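You operate a simulated robot arm through the tools that you are given. There is no shell and no other tool. Be economical: measure what you need, move in short steps, check, and stop when the job is done.

The job below is to be done with a simulated robot arm. You get a single attempt, and the scene is never put back.

TASK
Set the grey fixture's stop to LONG, seat the brown cleat and tap both lips flat.
Fine: tighten the hand nut; use the black mallet and put it back; the other cleats stay. Set down upright: black mallet.

The check looks at the end state, three seconds after you hand in, the way a careful person would. Anything else that was tipped, shoved, dropped, spilled or broken makes it a failure.

THE ROBOT
A 6-joint arm with a two-finger parallel gripper, fixed in place. Base frame: the origin is at the foot of the arm, x ahead of it, y to its left, z up; the work surface is at about z = 820. Readings come in mm, rad, newtons and seconds.
With the tool pointing down near the work surface it reaches from about 360 to 820 mm from the base axis. Its first joint turns from -2.897 to 2.897 rad. Payload 3.91 kg.
The TCP is the grasp point between the finger pads, 30 mm short of the fingertips. In the tool frame z runs along the fingers and y along their closing line. Largest opening 110 mm; finger width 20, thickness 10; the body of the gripper, 48 by 112 mm, starts 55 mm behind the TCP.
Orientation is told as [roll, pitch, yaw] about the base's x, y, z axes, in that order, counted from this pose: with the fingers straight down and closing along the base's y, the tool's x points along the base's -x, its y along +y and its z along -z.

THE INTERFACE
- The arm moves only by the tool servo_tool. Its argument "plan" is a list of rows, each a list of 6 numbers: the shift along the tool's x, y, z in units of 25 mm (1.0 is 25 mm), then the turn, a rotation vector about the tool's x, y, z in units of 4 degrees (1.0 is 4 degrees). In form: [[tx, ty, tz, wx, wy, wz], ...]. A call has 1 to 8 rows; each row shifts and turns the commanded pose from where the row before left it, along the tool's axes as they then stand. "jaw" is the opening, from 0 (shut) to 1 (fully open), set as the call begins (left out, the last holds). A call with a number of a shift or a turn outside -1 to 1 is refused whole. A row lasts 0.2 s, in which the tool goes at most 50 mm and 0.15 rad; a call with a longer step from one row to the next is refused whole, and so is a gripper value outside its range. A pose out of reach is approached as far as the arm can. The call stops where the force on the tool passes 40 N (or 10 N more than at its start, if that is more) or the arm is blocked; 0.2 s more then pass. Each finger travels about 45 mm/s and halts on what it meets, pressing with about 28 N; the grip force reading is that of the motor and also rises with nothing between the fingers. The clock runs only during rows and for 0.2 s after the last one: add rows that do not move to give the fingers time. It gives the time, the measured TCP pose, the force on the tool (base axes), the opening and the grip force at its end, in the units of the frame above (readings bear some noise), with the torque about the TCP (base axes, N m) and any sound that the robot's microphone picked up.
- Cameras (640 x 400 px; columns grow to the right, rows downward): "scene" is fixed at [398.8, 650.8, 1421.5]; the picture's right is [-0.87, 0.49, 0.00], its down [0.35, 0.62, -0.70] and it looks along [-0.35, -0.61, -0.71] (base axes); focal length 214 px, centre (320, 200). "wrist" rides on the gripper at [77, 7, -115] in the tool frame; the picture's right is [-0.09, 1.00, 0.00], its down [-0.80, -0.07, -0.59] and it looks along [-0.59, -0.05, 0.80] (tool axes); focal length 270 px, centre (320, 200). There is no depth. A picture from a camera that has moved, and an enlarged one, comes with that camera's place and axes in the base frame and with its lens.
- grab_frame(camera): a new picture of that camera. The clock stands still meanwhile.
- move_column(by): slides the trunk up (or, below 0, down) by that many mm; the arm rides with it, the base frame stays. It gives what a move gives, with no picture.
- inspect(camera, box): a new picture of the part [left, top, right, bottom] of that camera's present view, enlarged. The clock stands still meanwhile.
- finish_job(): hands the job in; it is judged then, once.

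Go step by step. Nothing tells you positions but the pictures and the camera data: compare them with the known pose of the tool, close in by small moves and look again before you grip or let go. The budget is 120 turns and 68 pictures, counting those below and the enlarged ones. Unless the task says otherwise, let go and move clear before handing in.

The tools are called after ">>>" by a JSON object that holds its "api" and its "payload". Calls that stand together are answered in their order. servo_tool: Moves the arm, as the interface text tells. Its arguments: {"type":"object","properties":{"plan":{"type":"array","items":{"type":"array","items":{"type":"number"}}},"jaw":{"type":"number"}},"required":["plan"]} The other tools are called the same way: move_column (by) slides the trunk up or down; grab_frame (camera) takes a picture; inspect (camera, box) takes an enlarged picture of a part of a camera's view; finish_job () hands the job in.

At the start:

```text
t: 0.0
position: [331.3, 324.6, 1237.2]
tcp_rot: [0.0, 0.001, 0.002]
ft_force: [-0.6, 0.4, -0.1]
torque: [-0.01, 0.03, -0.02]
width: 110.0
gripper_force: 0.1
trunk travel left (down, up): [-525.0, 85.0]
```

scene: 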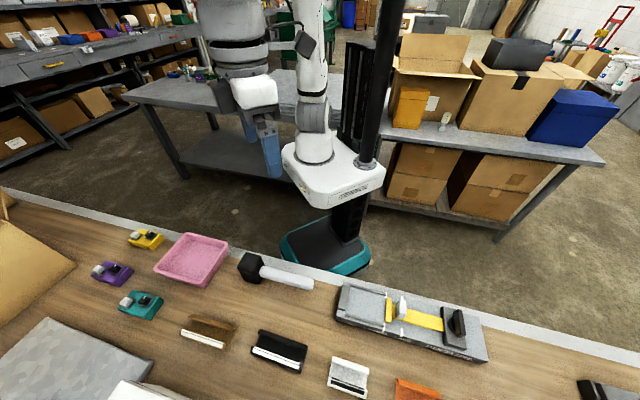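
wrist: 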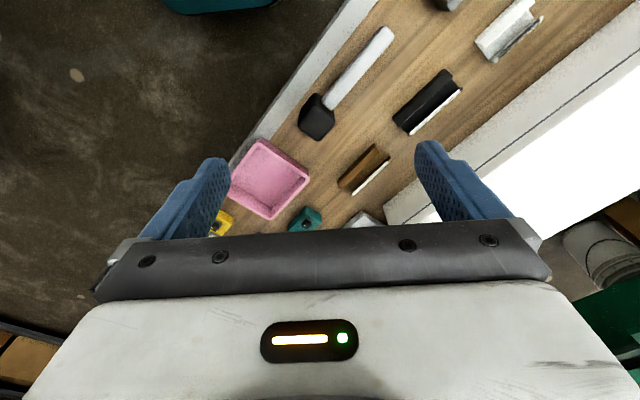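

I see a grey fixture at the right of the scene, a row of cleats (brown, black, white, orange), and the black mallet. I'll look closer at the fixture, the cleats and the mallet first.

>>> {"api": "inspect", "payload": {"camera": "scene", "box": [320, 265, 500, 377]}}

>>> {"api": "inspect", "payload": {"camera": "scene", "box": [80, 220, 340, 382]}}

```text
3.56 times, centred on (410, 321) of scene
camera zoom: at [398.8, 650.8, 1421.5], right [-0.87, 0.49, 0.0], down [0.35, 0.62, -0.7], along [-0.35, -0.61, -0.71], focal length 763 px, centre (0, -230)
```

zoom: 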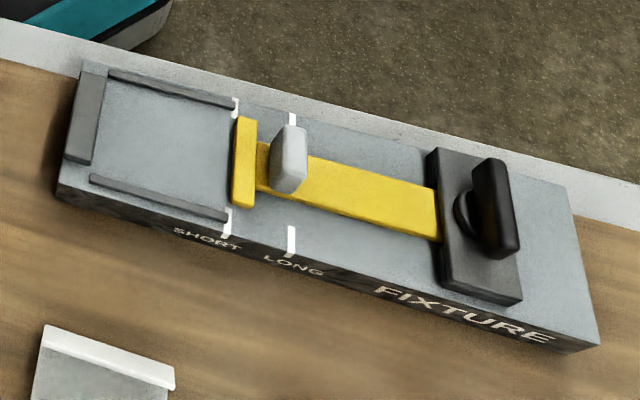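

```text
2.46 times, centred on (210, 301) of scene
camera zoom: at [398.8, 650.8, 1421.5], right [-0.87, 0.49, 0.0], down [0.35, 0.62, -0.7], along [-0.35, -0.61, -0.71], focal length 528 px, centre (591, -49)
```

zoom: 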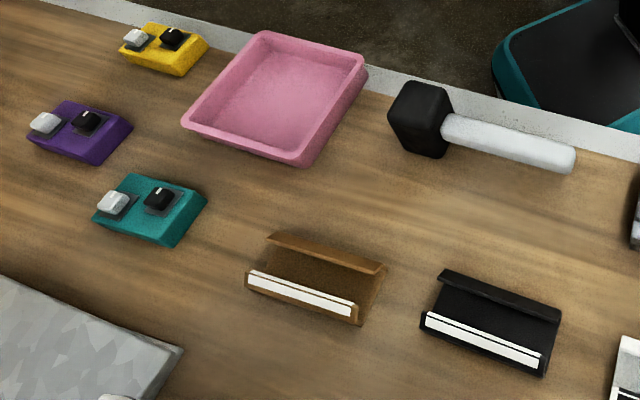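

The fixture lies along a 45° line (s = left of the robot along the table), with its stop at SHORT now, near (159,577). I turn the tool 45° to match the table and come down some for close-up pictures.

>>> {"api": "servo_tool", "payload": {"plan": [[0, 0, 0.5, 0, 0, -1], [0, 0, 0.5, 0, 0, -1], [0, 0, 0.5, 0, 0, -1], [0, 0, 0.5, 0, 0, -1], [0, 0, 0.5, 0, 0, -1], [0, 0, 0.5, 0, 0, -1], [0, 0, 0.5, 0, 0, -1], [0, 0, 0.5, 0, 0, -1]]}}

>>> {"api": "servo_tool", "payload": {"plan": [[0, 0, 0, 0, 0, -1], [0, 0, 0, 0, 0, -1], [0, 0, 0, 0, 0, -1], [0, 0, 0, 0, 0, -0.25], [0, 1, 0, 0, 0, 0], [0, 1, 0, 0, 0, 0], [0, 1, 0, 0, 0, 0], [0, 1, 0, 0, 0, 0]]}}

>>> {"api": "servo_tool", "payload": {"plan": [[0, 1, 0, 0, 0, 0], [0, 1, 0, 0, 0, 0], [0, 1, 0, 0, 0, 0], [0, 1, 0, 0, 0, 0], [0, 1, 0, 0, 0, 0], [0, 1, 0, 0, 0, 0], [0, 1, 0, 0, 0, 0], [0, 1, 0, 0, 0, 0]]}}

>>> {"api": "grab_frame", "payload": {"camera": "wrist"}}

```text
t: 1.8
position: [330.6, 325.6, 1135.8]
tcp_rot: [0.001, -0.001, 0.561]
ft_force: [0.5, 0.8, -0.3]
torque: [-0.03, 0.02, -0.01]
width: 110.1
gripper_force: 0.0
trunk travel left (down, up): [-525.0, 85.0]
```

```text
t: 3.6
position: [257.7, 397.8, 1136.5]
tcp_rot: [0.0, 0.0, 0.787]
ft_force: [-0.4, -0.6, 0.9]
torque: [-0.01, 0.0, 0.02]
width: 109.8
gripper_force: 0.0
trunk travel left (down, up): [-525.0, 85.0]
```

```text
t: 5.4
position: [117.9, 538.2, 1137.2]
tcp_rot: [-0.001, 0.0, 0.785]
ft_force: [-0.2, -0.2, -0.4]
torque: [0.03, -0.03, 0.01]
width: 110.0
gripper_force: 0.1
trunk travel left (down, up): [-525.0, 85.0]
```

```text
63 pictures are left
camera wrist: at [58.3, 488.2, 1252.3], right [-0.64, 0.77, 0.0], down [0.62, 0.52, 0.59], along [0.46, 0.38, -0.8], focal length 270 px, centre (320, 200)
```

wrist: 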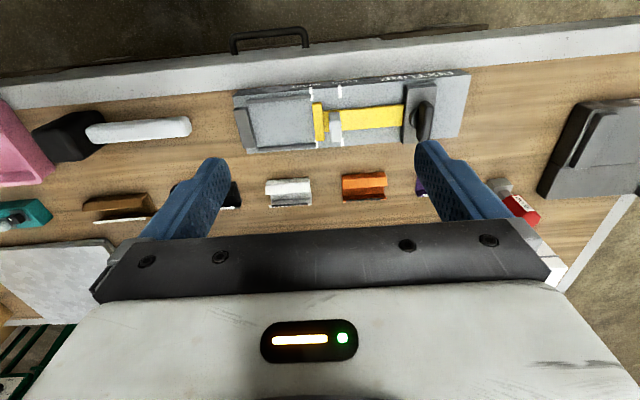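

The wrist view shows the fixture below and to the robot side, with cleats brown, black, white, orange and purple behind it. I come down for a clean look at the fixture.

>>> {"api": "servo_tool", "payload": {"plan": [[0, 0.5, 1, 0, 0, 0], [0, 0, 1, 0, 0, 0], [0, 0, 1, 0, 0, 0], [0, 0, 1, 0, 0, 0], [0, 0, 1, 0, 0, 0], [0, 0, 1, 0, 0, 0], [0, 0, 0.5, 0, 0, 0]]}}

>>> {"api": "grab_frame", "payload": {"camera": "wrist"}}

```text
t: 7.0
position: [108.5, 545.6, 973.6]
tcp_rot: [0.001, 0.002, 0.786]
ft_force: [0.1, 0.6, -0.2]
torque: [0.01, 0.03, -0.01]
width: 110.0
gripper_force: 0.1
trunk travel left (down, up): [-525.0, 85.0]
```

```text
62 pictures are left
camera wrist: at [49.4, 495.8, 1089.5], right [-0.64, 0.77, 0.0], down [0.62, 0.52, 0.59], along [0.46, 0.38, -0.8], focal length 270 px, centre (320, 200)
```

wrist: 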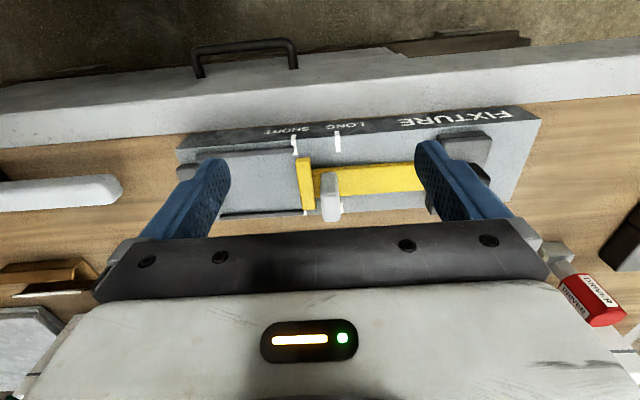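

Labels show on both sides of the fixture. I enlarge the stop region, then shift along to see the nut.

>>> {"api": "inspect", "payload": {"camera": "wrist", "box": [220, 100, 430, 230]}}

>>> {"api": "servo_tool", "payload": {"plan": [[0.5, 1, 0, 0, 0, 0], [0.5, 1, 0, 0, 0, 0], [0.5, 1, 0, 0, 0, 0], [0.5, 1, 0, 0, 0, 0]]}}

>>> {"api": "inspect", "payload": {"camera": "wrist", "box": [140, 80, 460, 280]}}

```text
3.05 times, centred on (325, 165) of wrist
camera zoom: at [49.4, 495.8, 1089.5], right [-0.64, 0.77, 0.0], down [0.62, 0.52, 0.59], along [0.46, 0.38, -0.8], focal length 824 px, centre (305, 307)
```

zoom: 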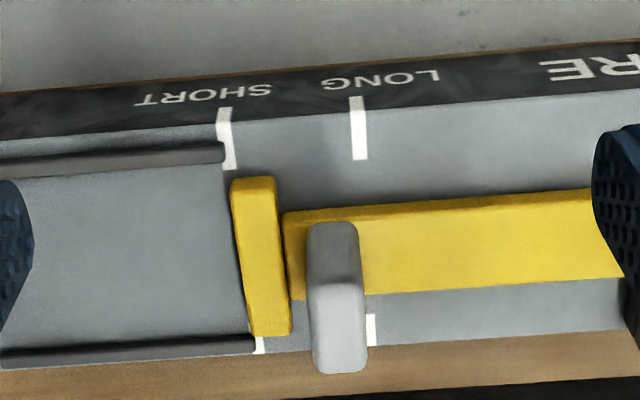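

```text
t: 8.0
position: [4.7, 581.5, 973.8]
tcp_rot: [0.001, -0.001, 0.786]
ft_force: [-0.5, 0.2, -0.5]
torque: [0.02, 0.01, 0.02]
width: 110.1
gripper_force: 0.1
trunk travel left (down, up): [-525.0, 85.0]
```

```text
2.00 times, centred on (300, 180) of wrist
camera zoom: at [-56.0, 531.3, 1088.5], right [-0.64, 0.77, 0.0], down [0.62, 0.52, 0.59], along [0.46, 0.38, -0.8], focal length 541 px, centre (360, 240)
```

zoom: 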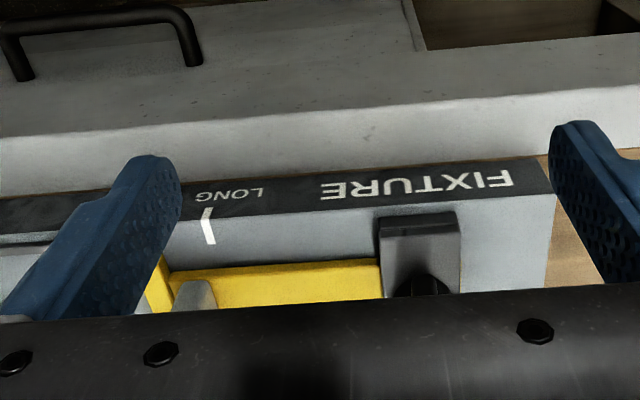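

The knob rides on the yellow slide; the SHORT→LONG distance is about 42 mm along +s. I raise a little to see the nut unobstructed.

>>> {"api": "servo_tool", "payload": {"plan": [[0, 1, -1, 0, 0, 0], [0, 0.6, -1, 0, 0, 0], [0, 0, -1, 0, 0, 0], [0, 0, -1, 0, 0, 0]]}}

>>> {"api": "inspect", "payload": {"camera": "wrist", "box": [160, 100, 440, 275]}}

>>> {"api": "inspect", "payload": {"camera": "scene", "box": [425, 295, 495, 340]}}

```text
t: 9.0
position: [-24.6, 609.7, 1073.2]
tcp_rot: [0.0, 0.001, 0.783]
ft_force: [0.0, 0.7, 0.1]
torque: [0.0, 0.02, 0.01]
width: 110.2
gripper_force: 0.1
trunk travel left (down, up): [-525.0, 85.0]
```

```text
2.29 times, centred on (300, 188) of wrist
camera zoom: at [-85.1, 559.0, 1188.8], right [-0.64, 0.77, 0.0], down [0.62, 0.52, 0.59], along [0.46, 0.38, -0.8], focal length 618 px, centre (366, 229)
```

zoom: 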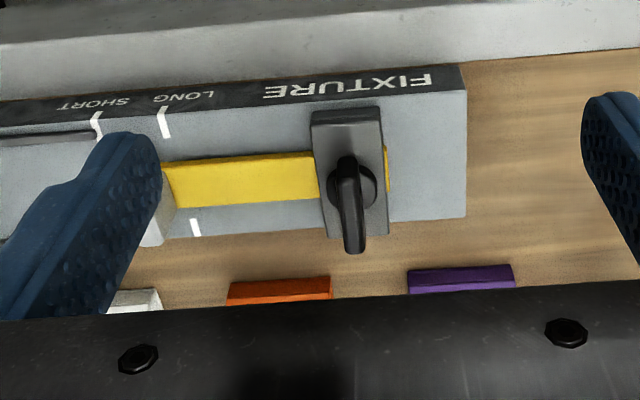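

```text
8.89 times, centred on (460, 318) of scene
camera zoom: at [398.8, 650.8, 1421.5], right [-0.87, 0.49, 0.0], down [0.35, 0.62, -0.7], along [-0.35, -0.61, -0.71], focal length 1906 px, centre (-924, -844)
```

zoom: 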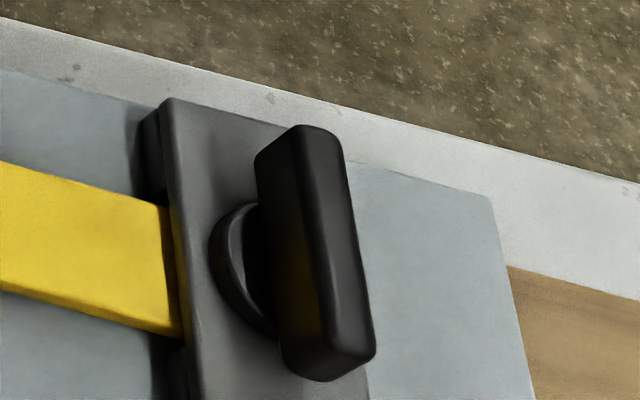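

The knob top is near n=523, s=313, z≈910 (n away from the robot, s left along the table). I move above it and check before gripping.

>>> {"api": "servo_tool", "payload": {"plan": [[-0.73, -0.9, 0.5, 0, 0, 0], [-0.73, -0.9, 0.5, 0, 0, 0], [-0.73, -0.9, 0.5, 0, 0, 0], [-0.73, -0.9, 0.5, 0, 0, 0], [-0.73, -0.9, 0.5, 0, 0, 0], [-0.73, -0.9, 0.5, 0, 0, 0], [0, 0, 0.5, 0, 0, 0]]}}

>>> {"api": "grab_frame", "payload": {"camera": "wrist"}}

>>> {"api": "inspect", "payload": {"camera": "scene", "box": [340, 230, 500, 330]}}

```text
t: 10.6
position: [148.1, 590.5, 987.0]
tcp_rot: [0.0, 0.0, 0.784]
ft_force: [0.1, -0.3, -0.2]
torque: [0.01, 0.0, -0.01]
width: 110.0
gripper_force: 0.1
trunk travel left (down, up): [-525.0, 85.0]
```

```text
57 pictures are left
camera wrist: at [89.0, 540.9, 1101.9], right [-0.64, 0.77, 0.0], down [0.62, 0.52, 0.59], along [0.46, 0.38, -0.8], focal length 270 px, centre (320, 200)
```

wrist: 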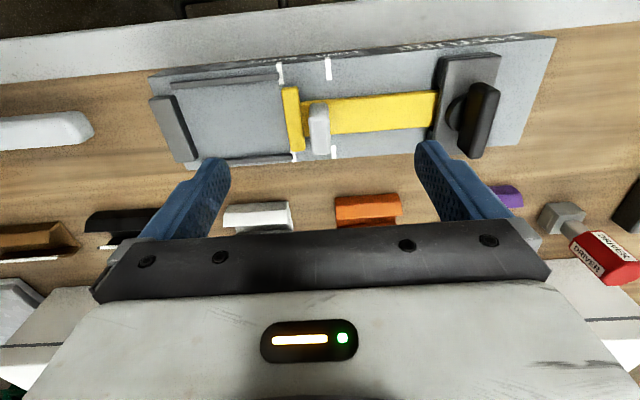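

```text
4.00 times, centred on (420, 280) of scene
camera zoom: at [398.8, 650.8, 1421.5], right [-0.87, 0.49, 0.0], down [0.35, 0.62, -0.7], along [-0.35, -0.61, -0.71], focal length 858 px, centre (-80, -120)
```

zoom: 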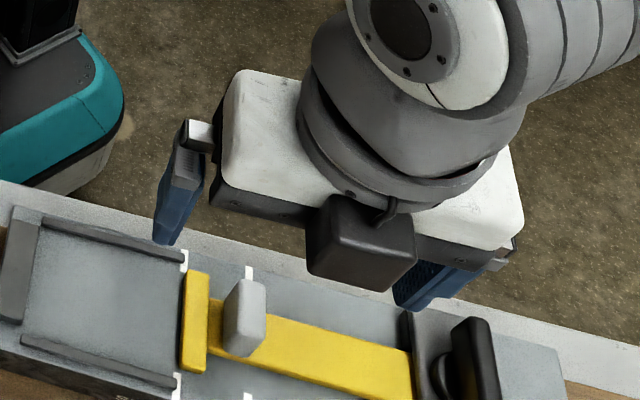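

TCP lines up with the knob. I descend to z≈910 (fingertips at 880) and look again before closing.

>>> {"api": "servo_tool", "payload": {"plan": [[-0.1, 0, 0.8, 0, 0, 0], [0, 0, 0.8, 0, 0, 0], [0, 0, 0.8, 0, 0, 0], [0, 0, 0.7, 0, 0, 0]], "jaw": 0.6}}

>>> {"api": "inspect", "payload": {"camera": "scene", "box": [350, 260, 478, 340]}}

```text
t: 11.6
position: [152.1, 595.3, 910.2]
tcp_rot: [0.0, 0.0, 0.786]
ft_force: [0.0, 0.0, 0.0]
torque: [0.03, -0.01, -0.01]
width: 66.0
gripper_force: 0.0
trunk travel left (down, up): [-525.0, 85.0]
```

```text
5.00 times, centred on (414, 300) of scene
camera zoom: at [398.8, 650.8, 1421.5], right [-0.87, 0.49, 0.0], down [0.35, 0.62, -0.7], along [-0.35, -0.61, -0.71], focal length 1072 px, centre (-150, -300)
```

zoom: 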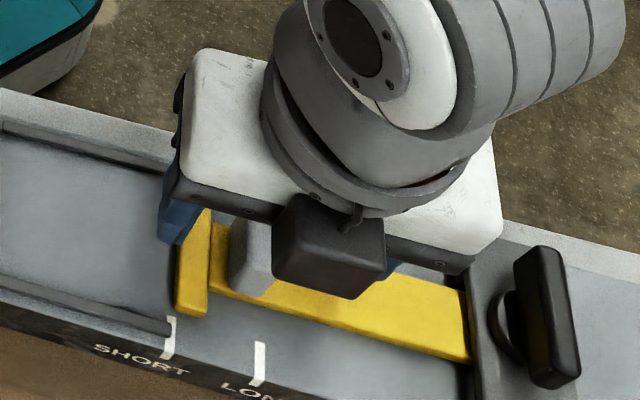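

Fingers straddle the knob. I close on it.

>>> {"api": "servo_tool", "payload": {"plan": [[0, 0, 0, 0, 0, 0], [0, 0, 0, 0, 0, 0], [0, 0, 0, 0, 0, 0], [0, 0, 0, 0, 0, 0]], "jaw": 0}}

```text
t: 12.6
position: [151.5, 594.4, 909.7]
tcp_rot: [-0.001, 0.0, 0.786]
ft_force: [0.5, 0.7, -0.1]
torque: [0.03, 0.02, 0.0]
width: 15.8
gripper_force: 39.8
trunk travel left (down, up): [-525.0, 85.0]
```

Gripped at 15.8 mm. I try sliding +s gently to see if the stop moves.

>>> {"api": "servo_tool", "payload": {"plan": [[0, 0.2, 0, 0, 0, 0], [0, 0.2, 0, 0, 0, 0], [0, 0.2, 0, 0, 0, 0]]}}

>>> {"api": "inspect", "payload": {"camera": "scene", "box": [350, 260, 478, 340]}}

```text
t: 13.4
position: [139.5, 606.3, 908.9]
tcp_rot: [0.001, -0.001, 0.786]
ft_force: [0.2, -0.2, -0.1]
torque: [-0.68, 0.47, 0.14]
width: 15.4
gripper_force: 45.1
trunk travel left (down, up): [-525.0, 85.0]
```

```text
5.00 times, centred on (414, 300) of scene
camera zoom: at [398.8, 650.8, 1421.5], right [-0.87, 0.49, 0.0], down [0.35, 0.62, -0.7], along [-0.35, -0.61, -0.71], focal length 1072 px, centre (-150, -300)
```

zoom: 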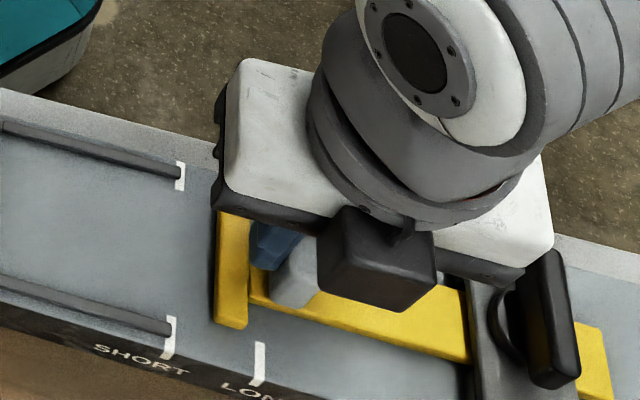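

The slide is free. About 25 mm more to LONG.

>>> {"api": "servo_tool", "payload": {"plan": [[0, 0.25, 0, 0, 0, 0], [0, 0.25, 0, 0, 0, 0], [0, 0.25, 0, 0, 0, 0], [0, 0.2, 0, 0, 0, 0]]}}

>>> {"api": "inspect", "payload": {"camera": "scene", "box": [366, 290, 430, 330]}}

>>> {"api": "inspect", "payload": {"camera": "wrist", "box": [220, 40, 420, 165]}}

```text
t: 14.4
position: [124.0, 621.4, 908.1]
tcp_rot: [0.003, -0.003, 0.784]
ft_force: [6.2, -2.2, 12.1]
torque: [-0.58, 0.33, 0.03]
width: 15.7
gripper_force: 45.0
trunk travel left (down, up): [-525.0, 85.0]
```

```text
10.00 times, centred on (398, 310) of scene
camera zoom: at [398.8, 650.8, 1421.5], right [-0.87, 0.49, 0.0], down [0.35, 0.62, -0.7], along [-0.35, -0.61, -0.71], focal length 2145 px, centre (-460, -900)
```

zoom: 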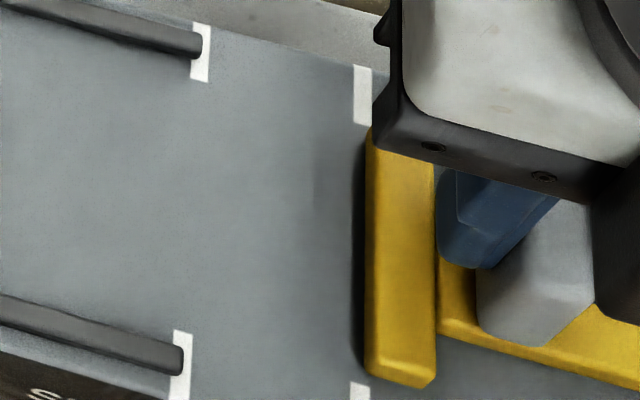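

```text
3.20 times, centred on (320, 102) of wrist
camera zoom: at [63.5, 571.4, 1024.9], right [-0.64, 0.77, 0.0], down [0.62, 0.52, 0.6], along [0.46, 0.38, -0.8], focal length 865 px, centre (320, 512)
```

zoom: 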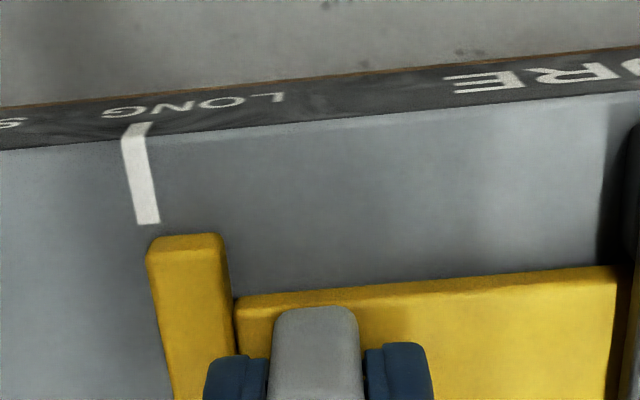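

The stop face now sits on the LONG mark just as it sat on SHORT before. I open slightly, lift off and check that it stayed.

>>> {"api": "servo_tool", "payload": {"plan": [[0, 0, 0, 0, 0, 0], [0, 0, 0, 0, 0, 0], [0, 0, -0.5, 0, 0, 0], [0, 0, -1, 0, 0, 0], [0, 0, -1, 0, 0, 0], [0.6, 0.8, -0.5, 0, 0, 0], [0, 0.8, 0, 0, 0, 0], [0, 0.8, 0, 0, 0, 0]], "jaw": 0.18}}

>>> {"api": "inspect", "payload": {"camera": "scene", "box": [366, 290, 430, 330]}}

>>> {"api": "grab_frame", "payload": {"camera": "wrist"}}

```text
t: 16.2
position: [70.2, 653.3, 983.6]
tcp_rot: [0.001, 0.0, 0.786]
ft_force: [0.5, 0.6, 0.1]
torque: [0.01, 0.0, -0.05]
width: 19.9
gripper_force: 0.1
trunk travel left (down, up): [-525.0, 85.0]
```

```text
10.00 times, centred on (398, 310) of scene
camera zoom: at [398.8, 650.8, 1421.5], right [-0.87, 0.49, 0.0], down [0.35, 0.62, -0.7], along [-0.35, -0.61, -0.71], focal length 2145 px, centre (-460, -900)
```

zoom: 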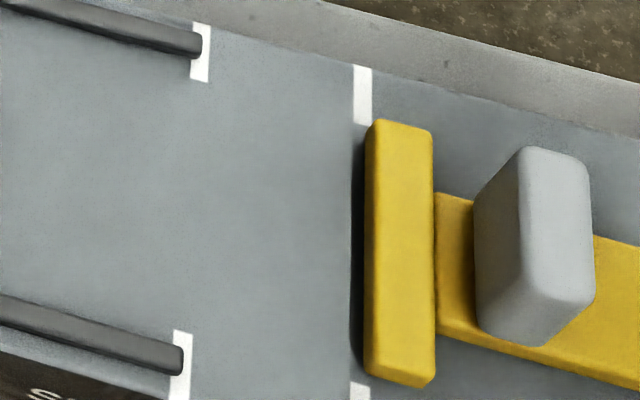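

```text
50 pictures are left
camera wrist: at [10.2, 603.5, 1098.9], right [-0.64, 0.77, 0.0], down [0.62, 0.52, 0.59], along [0.46, 0.38, -0.8], focal length 270 px, centre (320, 200)
```

wrist: 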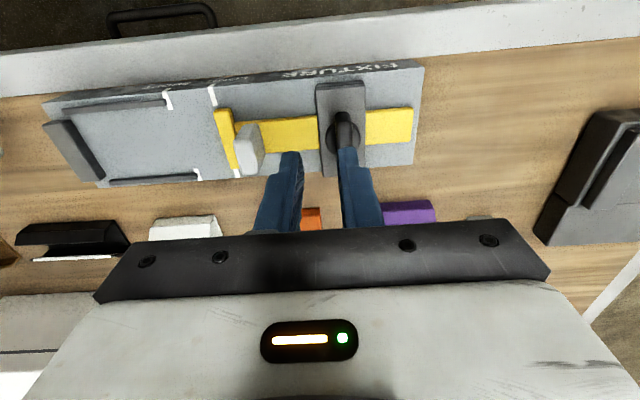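

It stayed, but careful comparison suggests it is ~1.5 mm shy of the full 40 mm pitch. I regrip the knob and nudge it the remaining bit.

>>> {"api": "servo_tool", "payload": {"plan": [[0, -0.8, 0, 0, 0, 0], [0, -0.8, 0, 0, 0, 0], [-0.6, -0.8, 0, 0, 0, 0], [0, 0, 1, 0, 0, 0], [0, 0, 1, 0, 0, 0], [0, 0, 0.9, 0, 0, 0], [0, 0, 0, 0, 0, 0]], "jaw": 0.25}}

>>> {"api": "servo_tool", "payload": {"plan": [[0, 0, 0, 0, 0, 0], [0, 0, 0, 0, 0, 0], [0, 0, 0, 0, 0, 0], [0, 0.06, 0, 0, 0, 0], [0, 0, 0, 0, 0, 0]], "jaw": 0}}

>>> {"api": "servo_tool", "payload": {"plan": [[0, 0, 0, 0, 0, 0], [0, 0, 0, 0, 0, 0], [0, 0, -0.5, 0, 0, 0], [0, 0, -1, 0, 0, 0], [0, 0, -1, 0, 0, 0], [0.6, 0.8, -0.5, 0, 0, 0], [0, 0.8, 0, 0, 0, 0], [0, 0.8, 0, 0, 0, 0]], "jaw": 0.18}}

>>> {"api": "inspect", "payload": {"camera": "scene", "box": [366, 290, 430, 330]}}

```text
t: 17.8
position: [124.3, 621.5, 908.9]
tcp_rot: [0.001, 0.001, 0.786]
ft_force: [0.6, 0.5, 0.5]
torque: [0.01, -0.01, 0.0]
width: 27.6
gripper_force: 0.1
trunk travel left (down, up): [-525.0, 85.0]
```

```text
t: 19.0
position: [124.2, 621.4, 908.9]
tcp_rot: [-0.001, 0.001, 0.786]
ft_force: [8.7, -5.3, -8.8]
torque: [1.0, -1.12, 0.01]
width: 15.9
gripper_force: 44.7
trunk travel left (down, up): [-525.0, 85.0]
```

```text
t: 20.8
position: [67.7, 653.7, 985.2]
tcp_rot: [-0.001, 0.001, 0.785]
ft_force: [-0.2, 0.2, 0.2]
torque: [-0.01, -0.03, -0.01]
width: 20.1
gripper_force: 0.0
trunk travel left (down, up): [-525.0, 85.0]
```

```text
10.00 times, centred on (398, 310) of scene
camera zoom: at [398.8, 650.8, 1421.5], right [-0.87, 0.49, 0.0], down [0.35, 0.62, -0.7], along [-0.35, -0.61, -0.71], focal length 2145 px, centre (-460, -900)
```

zoom: 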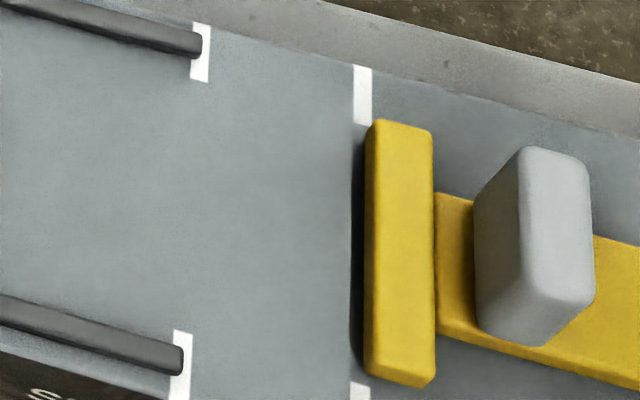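

The second try met a firm end (no movement at ~10 N), so the stop is at its LONG limit. Next is the hand nut near n=527, s=430; I go over it and look.

>>> {"api": "servo_tool", "payload": {"plan": [[-0.34, 0.33, 0, 0, 0, 0], [-0.34, 0.33, 0, 0, 0, 0], [0, 0, 0.8, 0, 0, 0], [0, 0, 0.8, 0, 0, 0], [0, 0, 0, 0, 0, 0]], "jaw": 0.5}}

>>> {"api": "grab_frame", "payload": {"camera": "wrist"}}

>>> {"api": "inspect", "payload": {"camera": "scene", "box": [400, 260, 528, 340]}}

```text
t: 22.0
position: [69.5, 676.9, 947.3]
tcp_rot: [-0.001, 0.001, 0.787]
ft_force: [-0.1, 0.5, -1.2]
torque: [-0.03, 0.0, -0.03]
width: 54.9
gripper_force: 0.1
trunk travel left (down, up): [-525.0, 85.0]
```

```text
48 pictures are left
camera wrist: at [9.4, 626.6, 1063.0], right [-0.64, 0.77, 0.0], down [0.62, 0.52, 0.59], along [0.46, 0.38, -0.8], focal length 270 px, centre (320, 200)
```

wrist: 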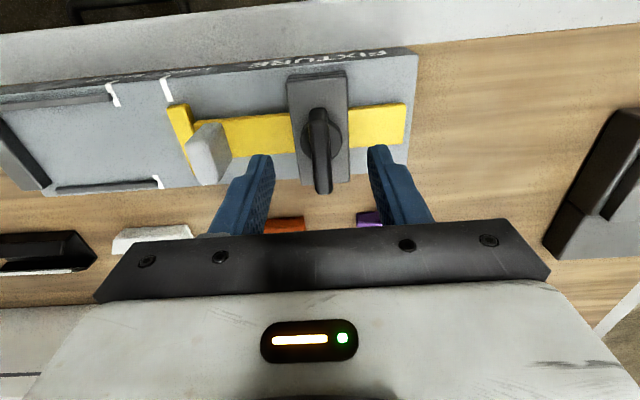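

```text
5.00 times, centred on (464, 300) of scene
camera zoom: at [398.8, 650.8, 1421.5], right [-0.87, 0.49, 0.0], down [0.35, 0.62, -0.7], along [-0.35, -0.61, -0.71], focal length 1072 px, centre (-400, -300)
```

zoom: 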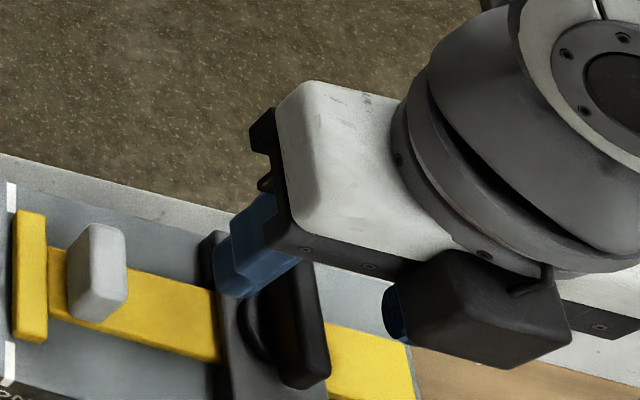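

Well centred over the wing. I descend, close, and check.

>>> {"api": "servo_tool", "payload": {"plan": [[0, 0.05, 0.65, 0, 0, 0], [0, 0, 0.65, 0, 0, 0], [0, 0, 0, 0, 0, 0]]}}

>>> {"api": "servo_tool", "payload": {"plan": [[0, 0, 0, 0, 0, 0], [0, 0, 0, 0, 0, 0], [0, 0, 0, 0, 0, 0], [0, 0, 0, 0, 0, 0]], "jaw": 0}}

```text
t: 22.8
position: [70.8, 678.3, 913.0]
tcp_rot: [-0.001, 0.0, 0.784]
ft_force: [-0.4, -1.0, 0.0]
torque: [0.02, -0.02, -0.04]
width: 54.6
gripper_force: 0.0
trunk travel left (down, up): [-525.0, 85.0]
```

```text
t: 23.8
position: [69.6, 679.0, 912.1]
tcp_rot: [0.0, -0.001, 0.786]
ft_force: [0.9, -0.7, -0.2]
torque: [-0.02, -0.09, -0.01]
width: 29.1
gripper_force: 45.1
trunk travel left (down, up): [-525.0, 85.0]
```

Width 29 suggests the tips caught the hub disc rather than the wing. I open, rise ~10 mm and close again.

>>> {"api": "servo_tool", "payload": {"plan": [[0, 0, 0, 0, 0, 0], [0, 0, -0.4, 0, 0, 0], [0, 0, 0, 0, 0, 0]], "jaw": 0.4}}

>>> {"api": "servo_tool", "payload": {"plan": [[0, 0, 0, 0, 0, 0], [0, 0, 0, 0, 0, 0], [0, 0, 0, 0, 0, 0], [0, 0, 0, 0, 0, 0]], "jaw": 0}}

```text
t: 24.6
position: [69.7, 678.7, 923.8]
tcp_rot: [0.0, 0.0, 0.786]
ft_force: [-0.6, -0.3, -0.1]
torque: [-0.01, 0.03, -0.02]
width: 44.1
gripper_force: 0.0
trunk travel left (down, up): [-525.0, 85.0]
```

```text
t: 25.6
position: [69.2, 677.5, 924.4]
tcp_rot: [0.0, 0.001, 0.785]
ft_force: [1.2, -1.4, 1.0]
torque: [0.01, -0.02, -0.01]
width: 12.0
gripper_force: 45.3
trunk travel left (down, up): [-525.0, 85.0]
```

Now it holds the wing at 12 mm. I turn clockwise (seen from above) in steps and watch the torque.

>>> {"api": "servo_tool", "payload": {"plan": [[0, 0, 0, 0, 0, 1], [0, 0, 0, 0, 0, 1], [0, 0, 0, 0, 0, 1], [0, 0, 0, 0, 0, 1], [0, 0, 0, 0, 0, 1], [0, 0, 0, 0, 0, 1]]}}

```text
t: 27.0
position: [68.2, 678.1, 924.6]
tcp_rot: [0.0, 0.0, 0.364]
ft_force: [2.8, 3.0, -1.1]
torque: [-0.08, 0.31, 0.0]
width: 11.8
gripper_force: 44.6
trunk travel left (down, up): [-525.0, 85.0]
```

>>> {"api": "servo_tool", "payload": {"plan": [[0, 0, 0, 0, 0, 1], [0, 0, 0, 0, 0, 1], [0, 0, 0, 0, 0, 1], [0, 0, 0, 0, 0, 1], [0, 0, 0, 0, 0, 1], [0, 0, 0, 0, 0, 1], [0, 0, 0, 0, 0, 1], [0, 0, 0, 0, 0, 1]]}}

>>> {"api": "servo_tool", "payload": {"plan": [[0, 0, 0, 0, 0, 1], [0, 0, 0, 0, 0, 1], [0, 0, 0, 0, 0, 1], [0, 0, 0, 0, 0, 1], [0, 0, 0, 0, 0, 1], [0, 0, 0, 0, 0, 1], [0, 0, 0, 0, 0, 1], [0, 0, 0, 0, 0, 1]]}}

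>>> {"api": "inspect", "payload": {"camera": "scene", "box": [400, 260, 528, 340]}}

```text
t: 28.8
position: [68.7, 679.3, 923.0]
tcp_rot: [0.001, 0.001, -0.194]
ft_force: [2.4, 9.5, 0.7]
torque: [0.17, -0.18, 0.02]
width: 11.9
gripper_force: 44.9
trunk travel left (down, up): [-525.0, 85.0]
```

```text
t: 30.6
position: [68.7, 680.7, 923.0]
tcp_rot: [0.0, -0.001, -0.753]
ft_force: [11.4, 22.6, 8.2]
torque: [-0.06, -0.81, 0.03]
width: 11.7
gripper_force: 45.4
trunk travel left (down, up): [-525.0, 85.0]
```

```text
5.00 times, centred on (464, 300) of scene
camera zoom: at [398.8, 650.8, 1421.5], right [-0.87, 0.49, 0.0], down [0.35, 0.62, -0.7], along [-0.35, -0.61, -0.71], focal length 1072 px, centre (-400, -300)
```

zoom: 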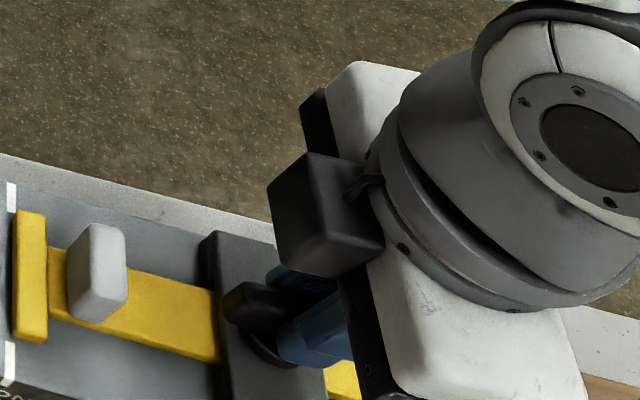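

The nut turned a quarter with no twisting resistance yet; side force is from a small centring offset. I shift 4 mm to relieve it and keep turning.

>>> {"api": "servo_tool", "payload": {"plan": [[0, 0.16, 0, 0, 0, 0], [0, 0, 0, 0, 0, 1], [0, 0, 0, 0, 0, 1], [0, 0, 0, 0, 0, 1], [0, 0, 0, 0, 0, 1], [0, 0, 0, 0, 0, 1]]}}

>>> {"api": "servo_tool", "payload": {"plan": [[0, 0, 0, 0, 0, 1], [0, 0, 0, 0, 0, 1], [0, 0, 0, 0, 0, 1], [0, 0, 0, 0, 0, 1], [0, 0, 0, 0, 0, 1], [0, 0, 0, 0, 0, 1], [0, 0, 0, 0, 0, 1], [0, 0, 0, 0, 0, 1]]}}

```text
t: 32.0
position: [69.6, 679.4, 923.0]
tcp_rot: [0.001, -0.001, -1.098]
ft_force: [-3.8, -7.9, 10.6]
torque: [-0.28, -0.05, 1.53]
width: 18.2
gripper_force: 44.9
trunk travel left (down, up): [-525.0, 85.0]
```

```text
t: 33.4
position: [71.2, 679.7, 923.5]
tcp_rot: [-0.018, -0.001, -1.468]
ft_force: [-13.1, -5.7, 0.1]
torque: [0.68, -0.36, 1.76]
width: 30.4
gripper_force: 45.1
out of reach, approached as far as the arm can: row 6
trunk travel left (down, up): [-525.0, 85.0]
stopped in row 6: the force on the tool passed its limit (the readings are from after the stop); the commanded pose is now the measured one
```

The twist resistance rose to ~1.5 N·m and the fingers began to slip round the wing, so the nut is tight. I open, lift straight up and check.

>>> {"api": "servo_tool", "payload": {"plan": [[0, 0, 0, 0, 0, 0], [0, 0, 0, 0, 0, 0], [0, 0, 0, 0, 0, 0], [0, 0, -1, 0, 0, 0], [0, 0, -1, 0, 0, 0], [0, 0, -1, 0, 0, 0], [0, 0, -1, 0, 0, 0]], "jaw": 0.7}}

>>> {"api": "inspect", "payload": {"camera": "scene", "box": [350, 270, 510, 370]}}

```text
t: 35.0
position: [78.4, 678.6, 1020.9]
tcp_rot: [-0.017, -0.001, -1.475]
ft_force: [0.5, -0.4, -0.4]
torque: [0.04, 0.02, 0.03]
width: 77.2
gripper_force: 0.1
trunk travel left (down, up): [-525.0, 85.0]
```

```text
4.00 times, centred on (430, 320) of scene
camera zoom: at [398.8, 650.8, 1421.5], right [-0.87, 0.49, 0.0], down [0.35, 0.62, -0.7], along [-0.35, -0.61, -0.71], focal length 858 px, centre (-120, -280)
```

zoom: 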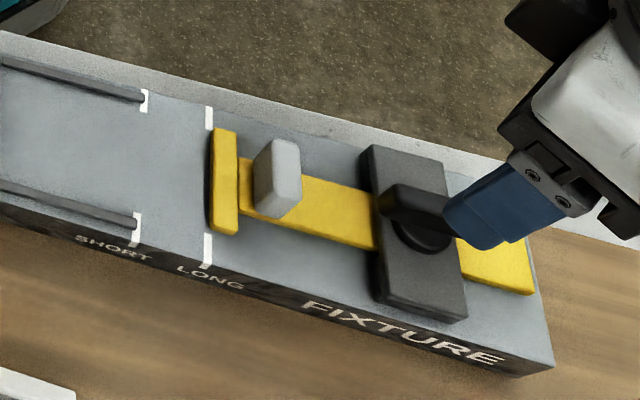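

The wing is now a quarter-turn round, and the stop stayed at LONG. I turn the tool to close across the table (yaw −45°) and travel to the brown cleat.

>>> {"api": "servo_tool", "payload": {"plan": [[0, 0, 0, 0, 0, -1], [0, 0, 0, 0, 0, -1], [0, 0, 0, 0, 0, -1], [0, 0, 0, 0, 0, -1], [0, 0, 0, 0, 0, -1], [0, 0, 0, 0, 0, -1], [0, 0, 0, 0, 0, -1], [0, 0, 0, 0, 0, -1]]}}

>>> {"api": "servo_tool", "payload": {"plan": [[0, 0, 0, 0, 0, -1], [0, 0, 0, -0.17, 0.17, -0.9], [-1, 0, 0, 0, 0, 0], [-1, 0, 0, 0, 0, 0], [-1, 0, 0, 0, 0, 0], [-1, 0, 0, 0, 0, 0], [-1, 0, 0, 0, 0, 0], [-1, 0, 0, 0, 0, 0]]}}

>>> {"api": "servo_tool", "payload": {"plan": [[-1, 0.3, 0, 0, 0, 0], [-1, 0.3, 0, 0, 0, 0], [-1, 0.3, 0, 0, 0, 0], [-1, 0.3, 0, 0, 0, 0], [-1, 0.3, 0, 0, 0, 0], [-1, 0.3, 0, 0, 0, 0], [-1, 0.3, 0, 0, 0, 0], [-1, 0.3, 0, 0, 0, 0]]}}

>>> {"api": "servo_tool", "payload": {"plan": [[-1, 0.5, 0, 0, 0, 0], [-1, 0.5, 0, 0, 0, 0], [-1, 0.5, 0, 0, 0, 0], [-1, 0.5, 0, 0, 0, 0], [-1, 0.5, 0, 0, 0, 0], [-1, 0.5, 0, 0, 0, 0]]}}

>>> {"api": "grab_frame", "payload": {"camera": "wrist"}}

```text
t: 36.8
position: [77.7, 680.2, 1022.1]
tcp_rot: [-0.016, 0.009, -0.914]
ft_force: [0.2, 0.1, -0.2]
torque: [0.02, -0.01, -0.03]
width: 76.8
gripper_force: 0.2
trunk travel left (down, up): [-525.0, 85.0]
```

```text
t: 38.6
position: [181.9, 572.3, 1017.7]
tcp_rot: [-0.001, 0.023, -0.783]
ft_force: [-0.3, 1.3, 0.0]
torque: [-0.01, 0.0, 0.03]
width: 77.2
gripper_force: 0.0
trunk travel left (down, up): [-525.0, 85.0]
```

```text
t: 40.4
position: [368.1, 474.5, 1015.0]
tcp_rot: [-0.001, 0.022, -0.781]
ft_force: [0.9, 0.4, 0.4]
torque: [0.01, 0.02, -0.02]
width: 77.0
gripper_force: 0.1
trunk travel left (down, up): [-525.0, 85.0]
```

```text
t: 41.8
position: [525.4, 421.9, 1010.5]
tcp_rot: [-0.002, 0.023, -0.781]
ft_force: [0.2, -0.1, -0.5]
torque: [0.0, 0.0, 0.03]
width: 77.0
gripper_force: 0.0
trunk travel left (down, up): [-525.0, 85.0]
```

```text
44 pictures are left
camera wrist: at [476.9, 478.9, 1127.5], right [0.76, 0.64, 0.0], down [0.53, -0.62, 0.58], along [0.37, -0.44, -0.82], focal length 270 px, centre (320, 200)
```

wrist: 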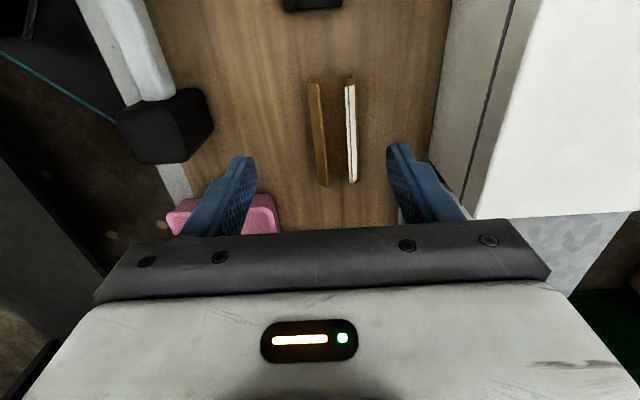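

The cleat lies along s centred near n=683, s=−112. I enlarge it in both views to understand the lips, and correct the small tilt.

>>> {"api": "servo_tool", "payload": {"plan": [[0, 0, 0, -0.23, -0.23, 0], [0, 0, 0, 0, 0, 0]], "jaw": 1}}

>>> {"api": "inspect", "payload": {"camera": "wrist", "box": [270, 50, 430, 210]}}

>>> {"api": "inspect", "payload": {"camera": "scene", "box": [150, 300, 310, 400]}}

```text
t: 42.4
position: [524.8, 422.6, 1010.7]
tcp_rot: [0.016, 0.006, -0.783]
ft_force: [-0.3, -0.5, -1.0]
torque: [0.0, 0.01, 0.01]
width: 110.1
gripper_force: 0.1
trunk travel left (down, up): [-525.0, 85.0]
```

```text
2.50 times, centred on (350, 130) of wrist
camera zoom: at [473.7, 478.9, 1126.9], right [0.77, 0.64, 0.01], down [0.51, -0.62, 0.59], along [0.39, -0.44, -0.81], focal length 676 px, centre (245, 375)
```

zoom: 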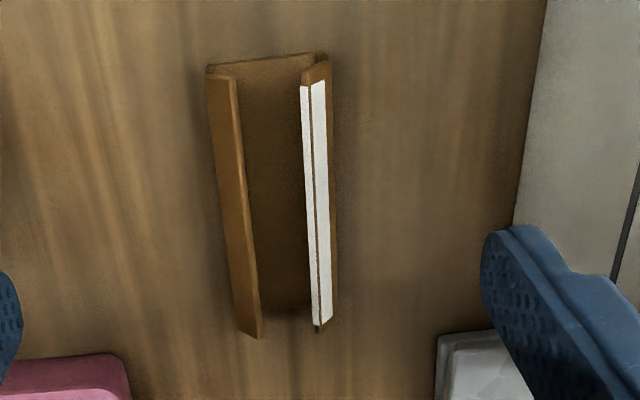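

```text
4.00 times, centred on (230, 350) of scene
camera zoom: at [398.8, 650.8, 1421.5], right [-0.87, 0.49, 0.0], down [0.35, 0.62, -0.7], along [-0.35, -0.61, -0.71], focal length 858 px, centre (680, -400)
```

zoom: 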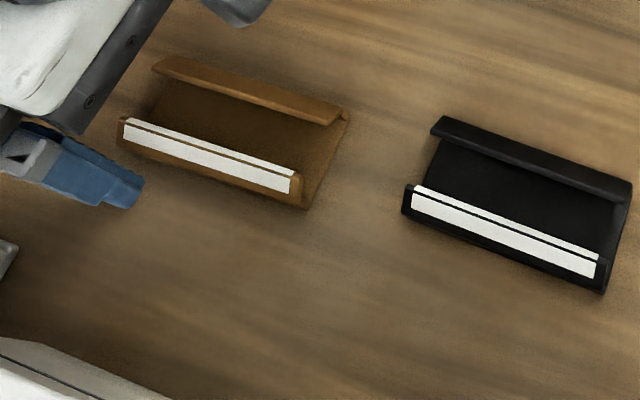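

I zoom in more on the end profile of the brown cleat, after straightening the tool and rising out of the way.

>>> {"api": "servo_tool", "payload": {"plan": [[0, 0, -1, 0.23, -0.09, 0], [0, 0, -1, 0, 0, 0]]}}

>>> {"api": "inspect", "payload": {"camera": "scene", "box": [176, 308, 246, 356]}}

>>> {"api": "inspect", "payload": {"camera": "scene", "box": [320, 340, 400, 400]}}

```text
t: 43.0
position: [523.3, 422.2, 1061.1]
tcp_rot: [-0.002, 0.0, -0.784]
ft_force: [-0.7, -0.2, 0.5]
torque: [0.02, 0.0, 0.01]
width: 110.0
gripper_force: 0.0
trunk travel left (down, up): [-525.0, 85.0]
```

```text
8.33 times, centred on (211, 332) of scene
camera zoom: at [398.8, 650.8, 1421.5], right [-0.87, 0.49, 0.0], down [0.35, 0.62, -0.7], along [-0.35, -0.61, -0.71], focal length 1787 px, centre (1228, -900)
```

zoom: 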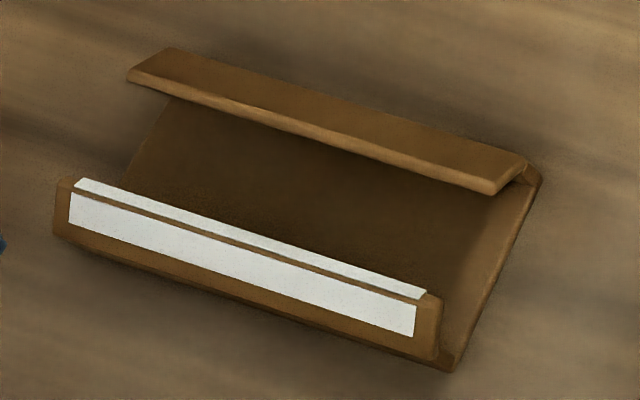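

```text
6.67 times, centred on (360, 370) of scene
camera zoom: at [398.8, 650.8, 1421.5], right [-0.87, 0.49, 0.0], down [0.35, 0.62, -0.7], along [-0.35, -0.61, -0.71], focal length 1430 px, centre (53, -933)
```

zoom: 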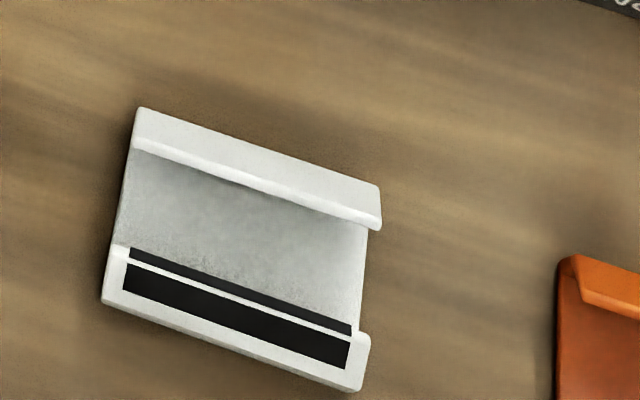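

The cleat is a flat plate with two slabs leaning inward at its edges. The rails stop at SHORT, so I'll grip the plate's edges across n near its +s end (offset ~+43 mm), which stays clear of the rails. I come down above that spot and look.

>>> {"api": "servo_tool", "payload": {"plan": [[0.1, 0.44, 1, 0, 0, 0], [0, 0, 1, 0, 0, 0], [0, 0, 1, 0, 0, 0], [0, 0, 1, 0, 0, 0], [0, 0, 1, 0, 0, 0], [0, 0, 0, 0, 0, 0]], "jaw": 0.9}}

>>> {"api": "grab_frame", "payload": {"camera": "wrist"}}

>>> {"api": "inspect", "payload": {"camera": "scene", "box": [160, 290, 304, 380]}}

```text
t: 44.4
position: [531.9, 434.4, 937.1]
tcp_rot: [-0.002, -0.002, -0.783]
ft_force: [-0.1, 0.3, -0.3]
torque: [0.01, -0.01, 0.01]
width: 98.9
gripper_force: 0.1
trunk travel left (down, up): [-525.0, 85.0]
```

```text
39 pictures are left
camera wrist: at [481.6, 493.3, 1053.1], right [0.77, 0.64, 0.0], down [0.52, -0.61, 0.59], along [0.38, -0.46, -0.8], focal length 270 px, centre (320, 200)
```

wrist: 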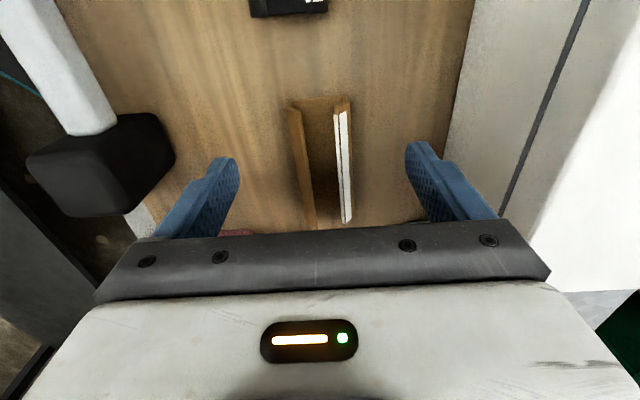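

```text
4.44 times, centred on (232, 335) of scene
camera zoom: at [398.8, 650.8, 1421.5], right [-0.87, 0.49, 0.0], down [0.35, 0.62, -0.7], along [-0.35, -0.61, -0.71], focal length 953 px, centre (711, -400)
```

zoom: 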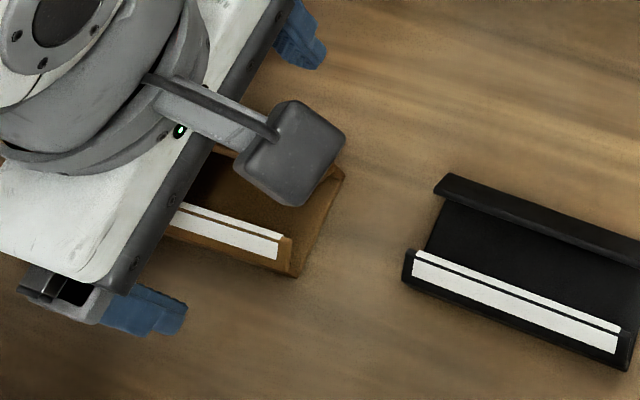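

n is aligned; I shift 5 mm toward −s and descend until the tips are just above the table.

>>> {"api": "servo_tool", "payload": {"plan": [[-0.2, 0, 0.9, 0, 0, 0], [0, 0, 0.9, 0, 0, 0], [0, 0, 0.9, 0, 0, 0], [0, 0, 0.5, 0, 0, 0], [0, 0, 0.16, 0, 0, 0], [0, 0, 0, 0, 0, 0]]}}

>>> {"api": "inspect", "payload": {"camera": "scene", "box": [176, 300, 256, 350]}}

```text
t: 45.8
position: [537.2, 427.6, 851.7]
tcp_rot: [-0.002, 0.001, -0.784]
ft_force: [0.5, -0.8, -0.4]
torque: [0.01, 0.02, -0.01]
width: 98.8
gripper_force: 0.0
trunk travel left (down, up): [-525.0, 85.0]
```

```text
8.00 times, centred on (216, 325) of scene
camera zoom: at [398.8, 650.8, 1421.5], right [-0.87, 0.49, 0.0], down [0.35, 0.62, -0.7], along [-0.35, -0.61, -0.71], focal length 1716 px, centre (1152, -800)
```

zoom: 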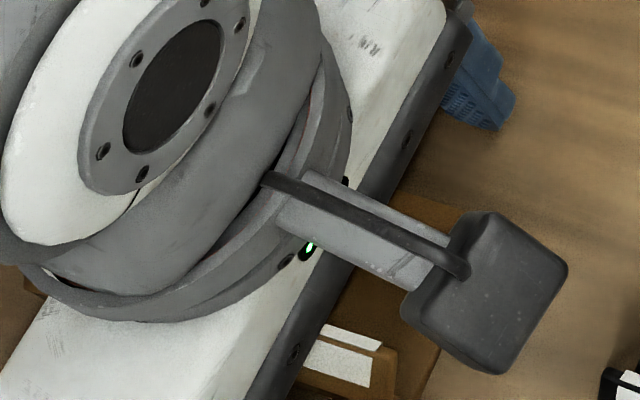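

Tips are just above the table either side of the cleat. I close on the plate edges.

>>> {"api": "servo_tool", "payload": {"plan": [[0, 0, 0, 0, 0, 0], [0, 0, 0, 0, 0, 0], [0, 0, 0, 0, 0, 0], [0, 0, 0, 0, 0, 0], [0, 0, 0, 0, 0, 0]], "jaw": 0}}

```text
t: 47.0
position: [536.4, 429.0, 852.9]
tcp_rot: [-0.002, 0.0, -0.783]
ft_force: [-0.4, 0.2, -0.4]
torque: [0.02, -0.02, 0.01]
width: 50.2
gripper_force: 27.6
trunk travel left (down, up): [-525.0, 85.0]
```

Holding at 50 mm, the plate width. I lift a little and check how it hangs.

>>> {"api": "servo_tool", "payload": {"plan": [[0, 0, -0.2, 0, 0, 0], [0, 0, -0.3, 0, 0, 0], [0, 0, -0.5, 0, 0, 0], [0, 0, -1, 0, 0, 0], [0, 0, -1, 0, 0, 0], [0, 0, -1, 0, 0, 0]]}}

>>> {"api": "grab_frame", "payload": {"camera": "wrist"}}

>>> {"api": "inspect", "payload": {"camera": "scene", "box": [120, 260, 280, 360]}}

```text
t: 48.4
position: [537.4, 426.4, 949.9]
tcp_rot: [-0.003, 0.001, -0.784]
ft_force: [-1.1, -0.6, 0.0]
torque: [-0.01, 0.03, 0.0]
width: 50.3
gripper_force: 28.0
trunk travel left (down, up): [-525.0, 85.0]
```

```text
36 pictures are left
camera wrist: at [487.1, 486.4, 1066.1], right [0.77, 0.64, 0.0], down [0.52, -0.61, 0.59], along [0.38, -0.46, -0.8], focal length 270 px, centre (320, 200)
```

wrist: 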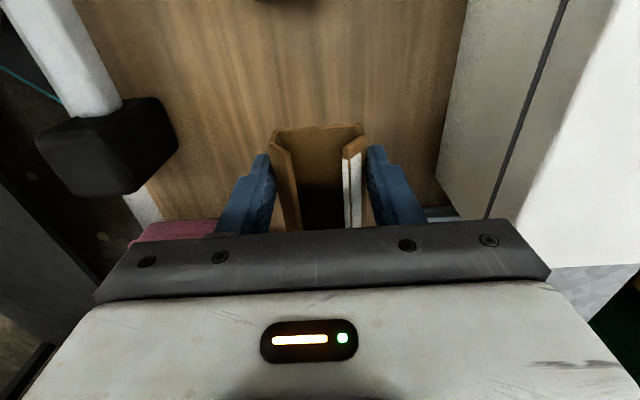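

```text
4.00 times, centred on (200, 310) of scene
camera zoom: at [398.8, 650.8, 1421.5], right [-0.87, 0.49, 0.0], down [0.35, 0.62, -0.7], along [-0.35, -0.61, -0.71], focal length 858 px, centre (800, -240)
```

zoom: 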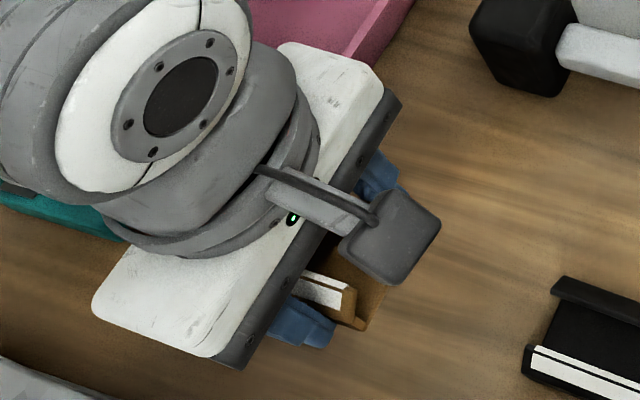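

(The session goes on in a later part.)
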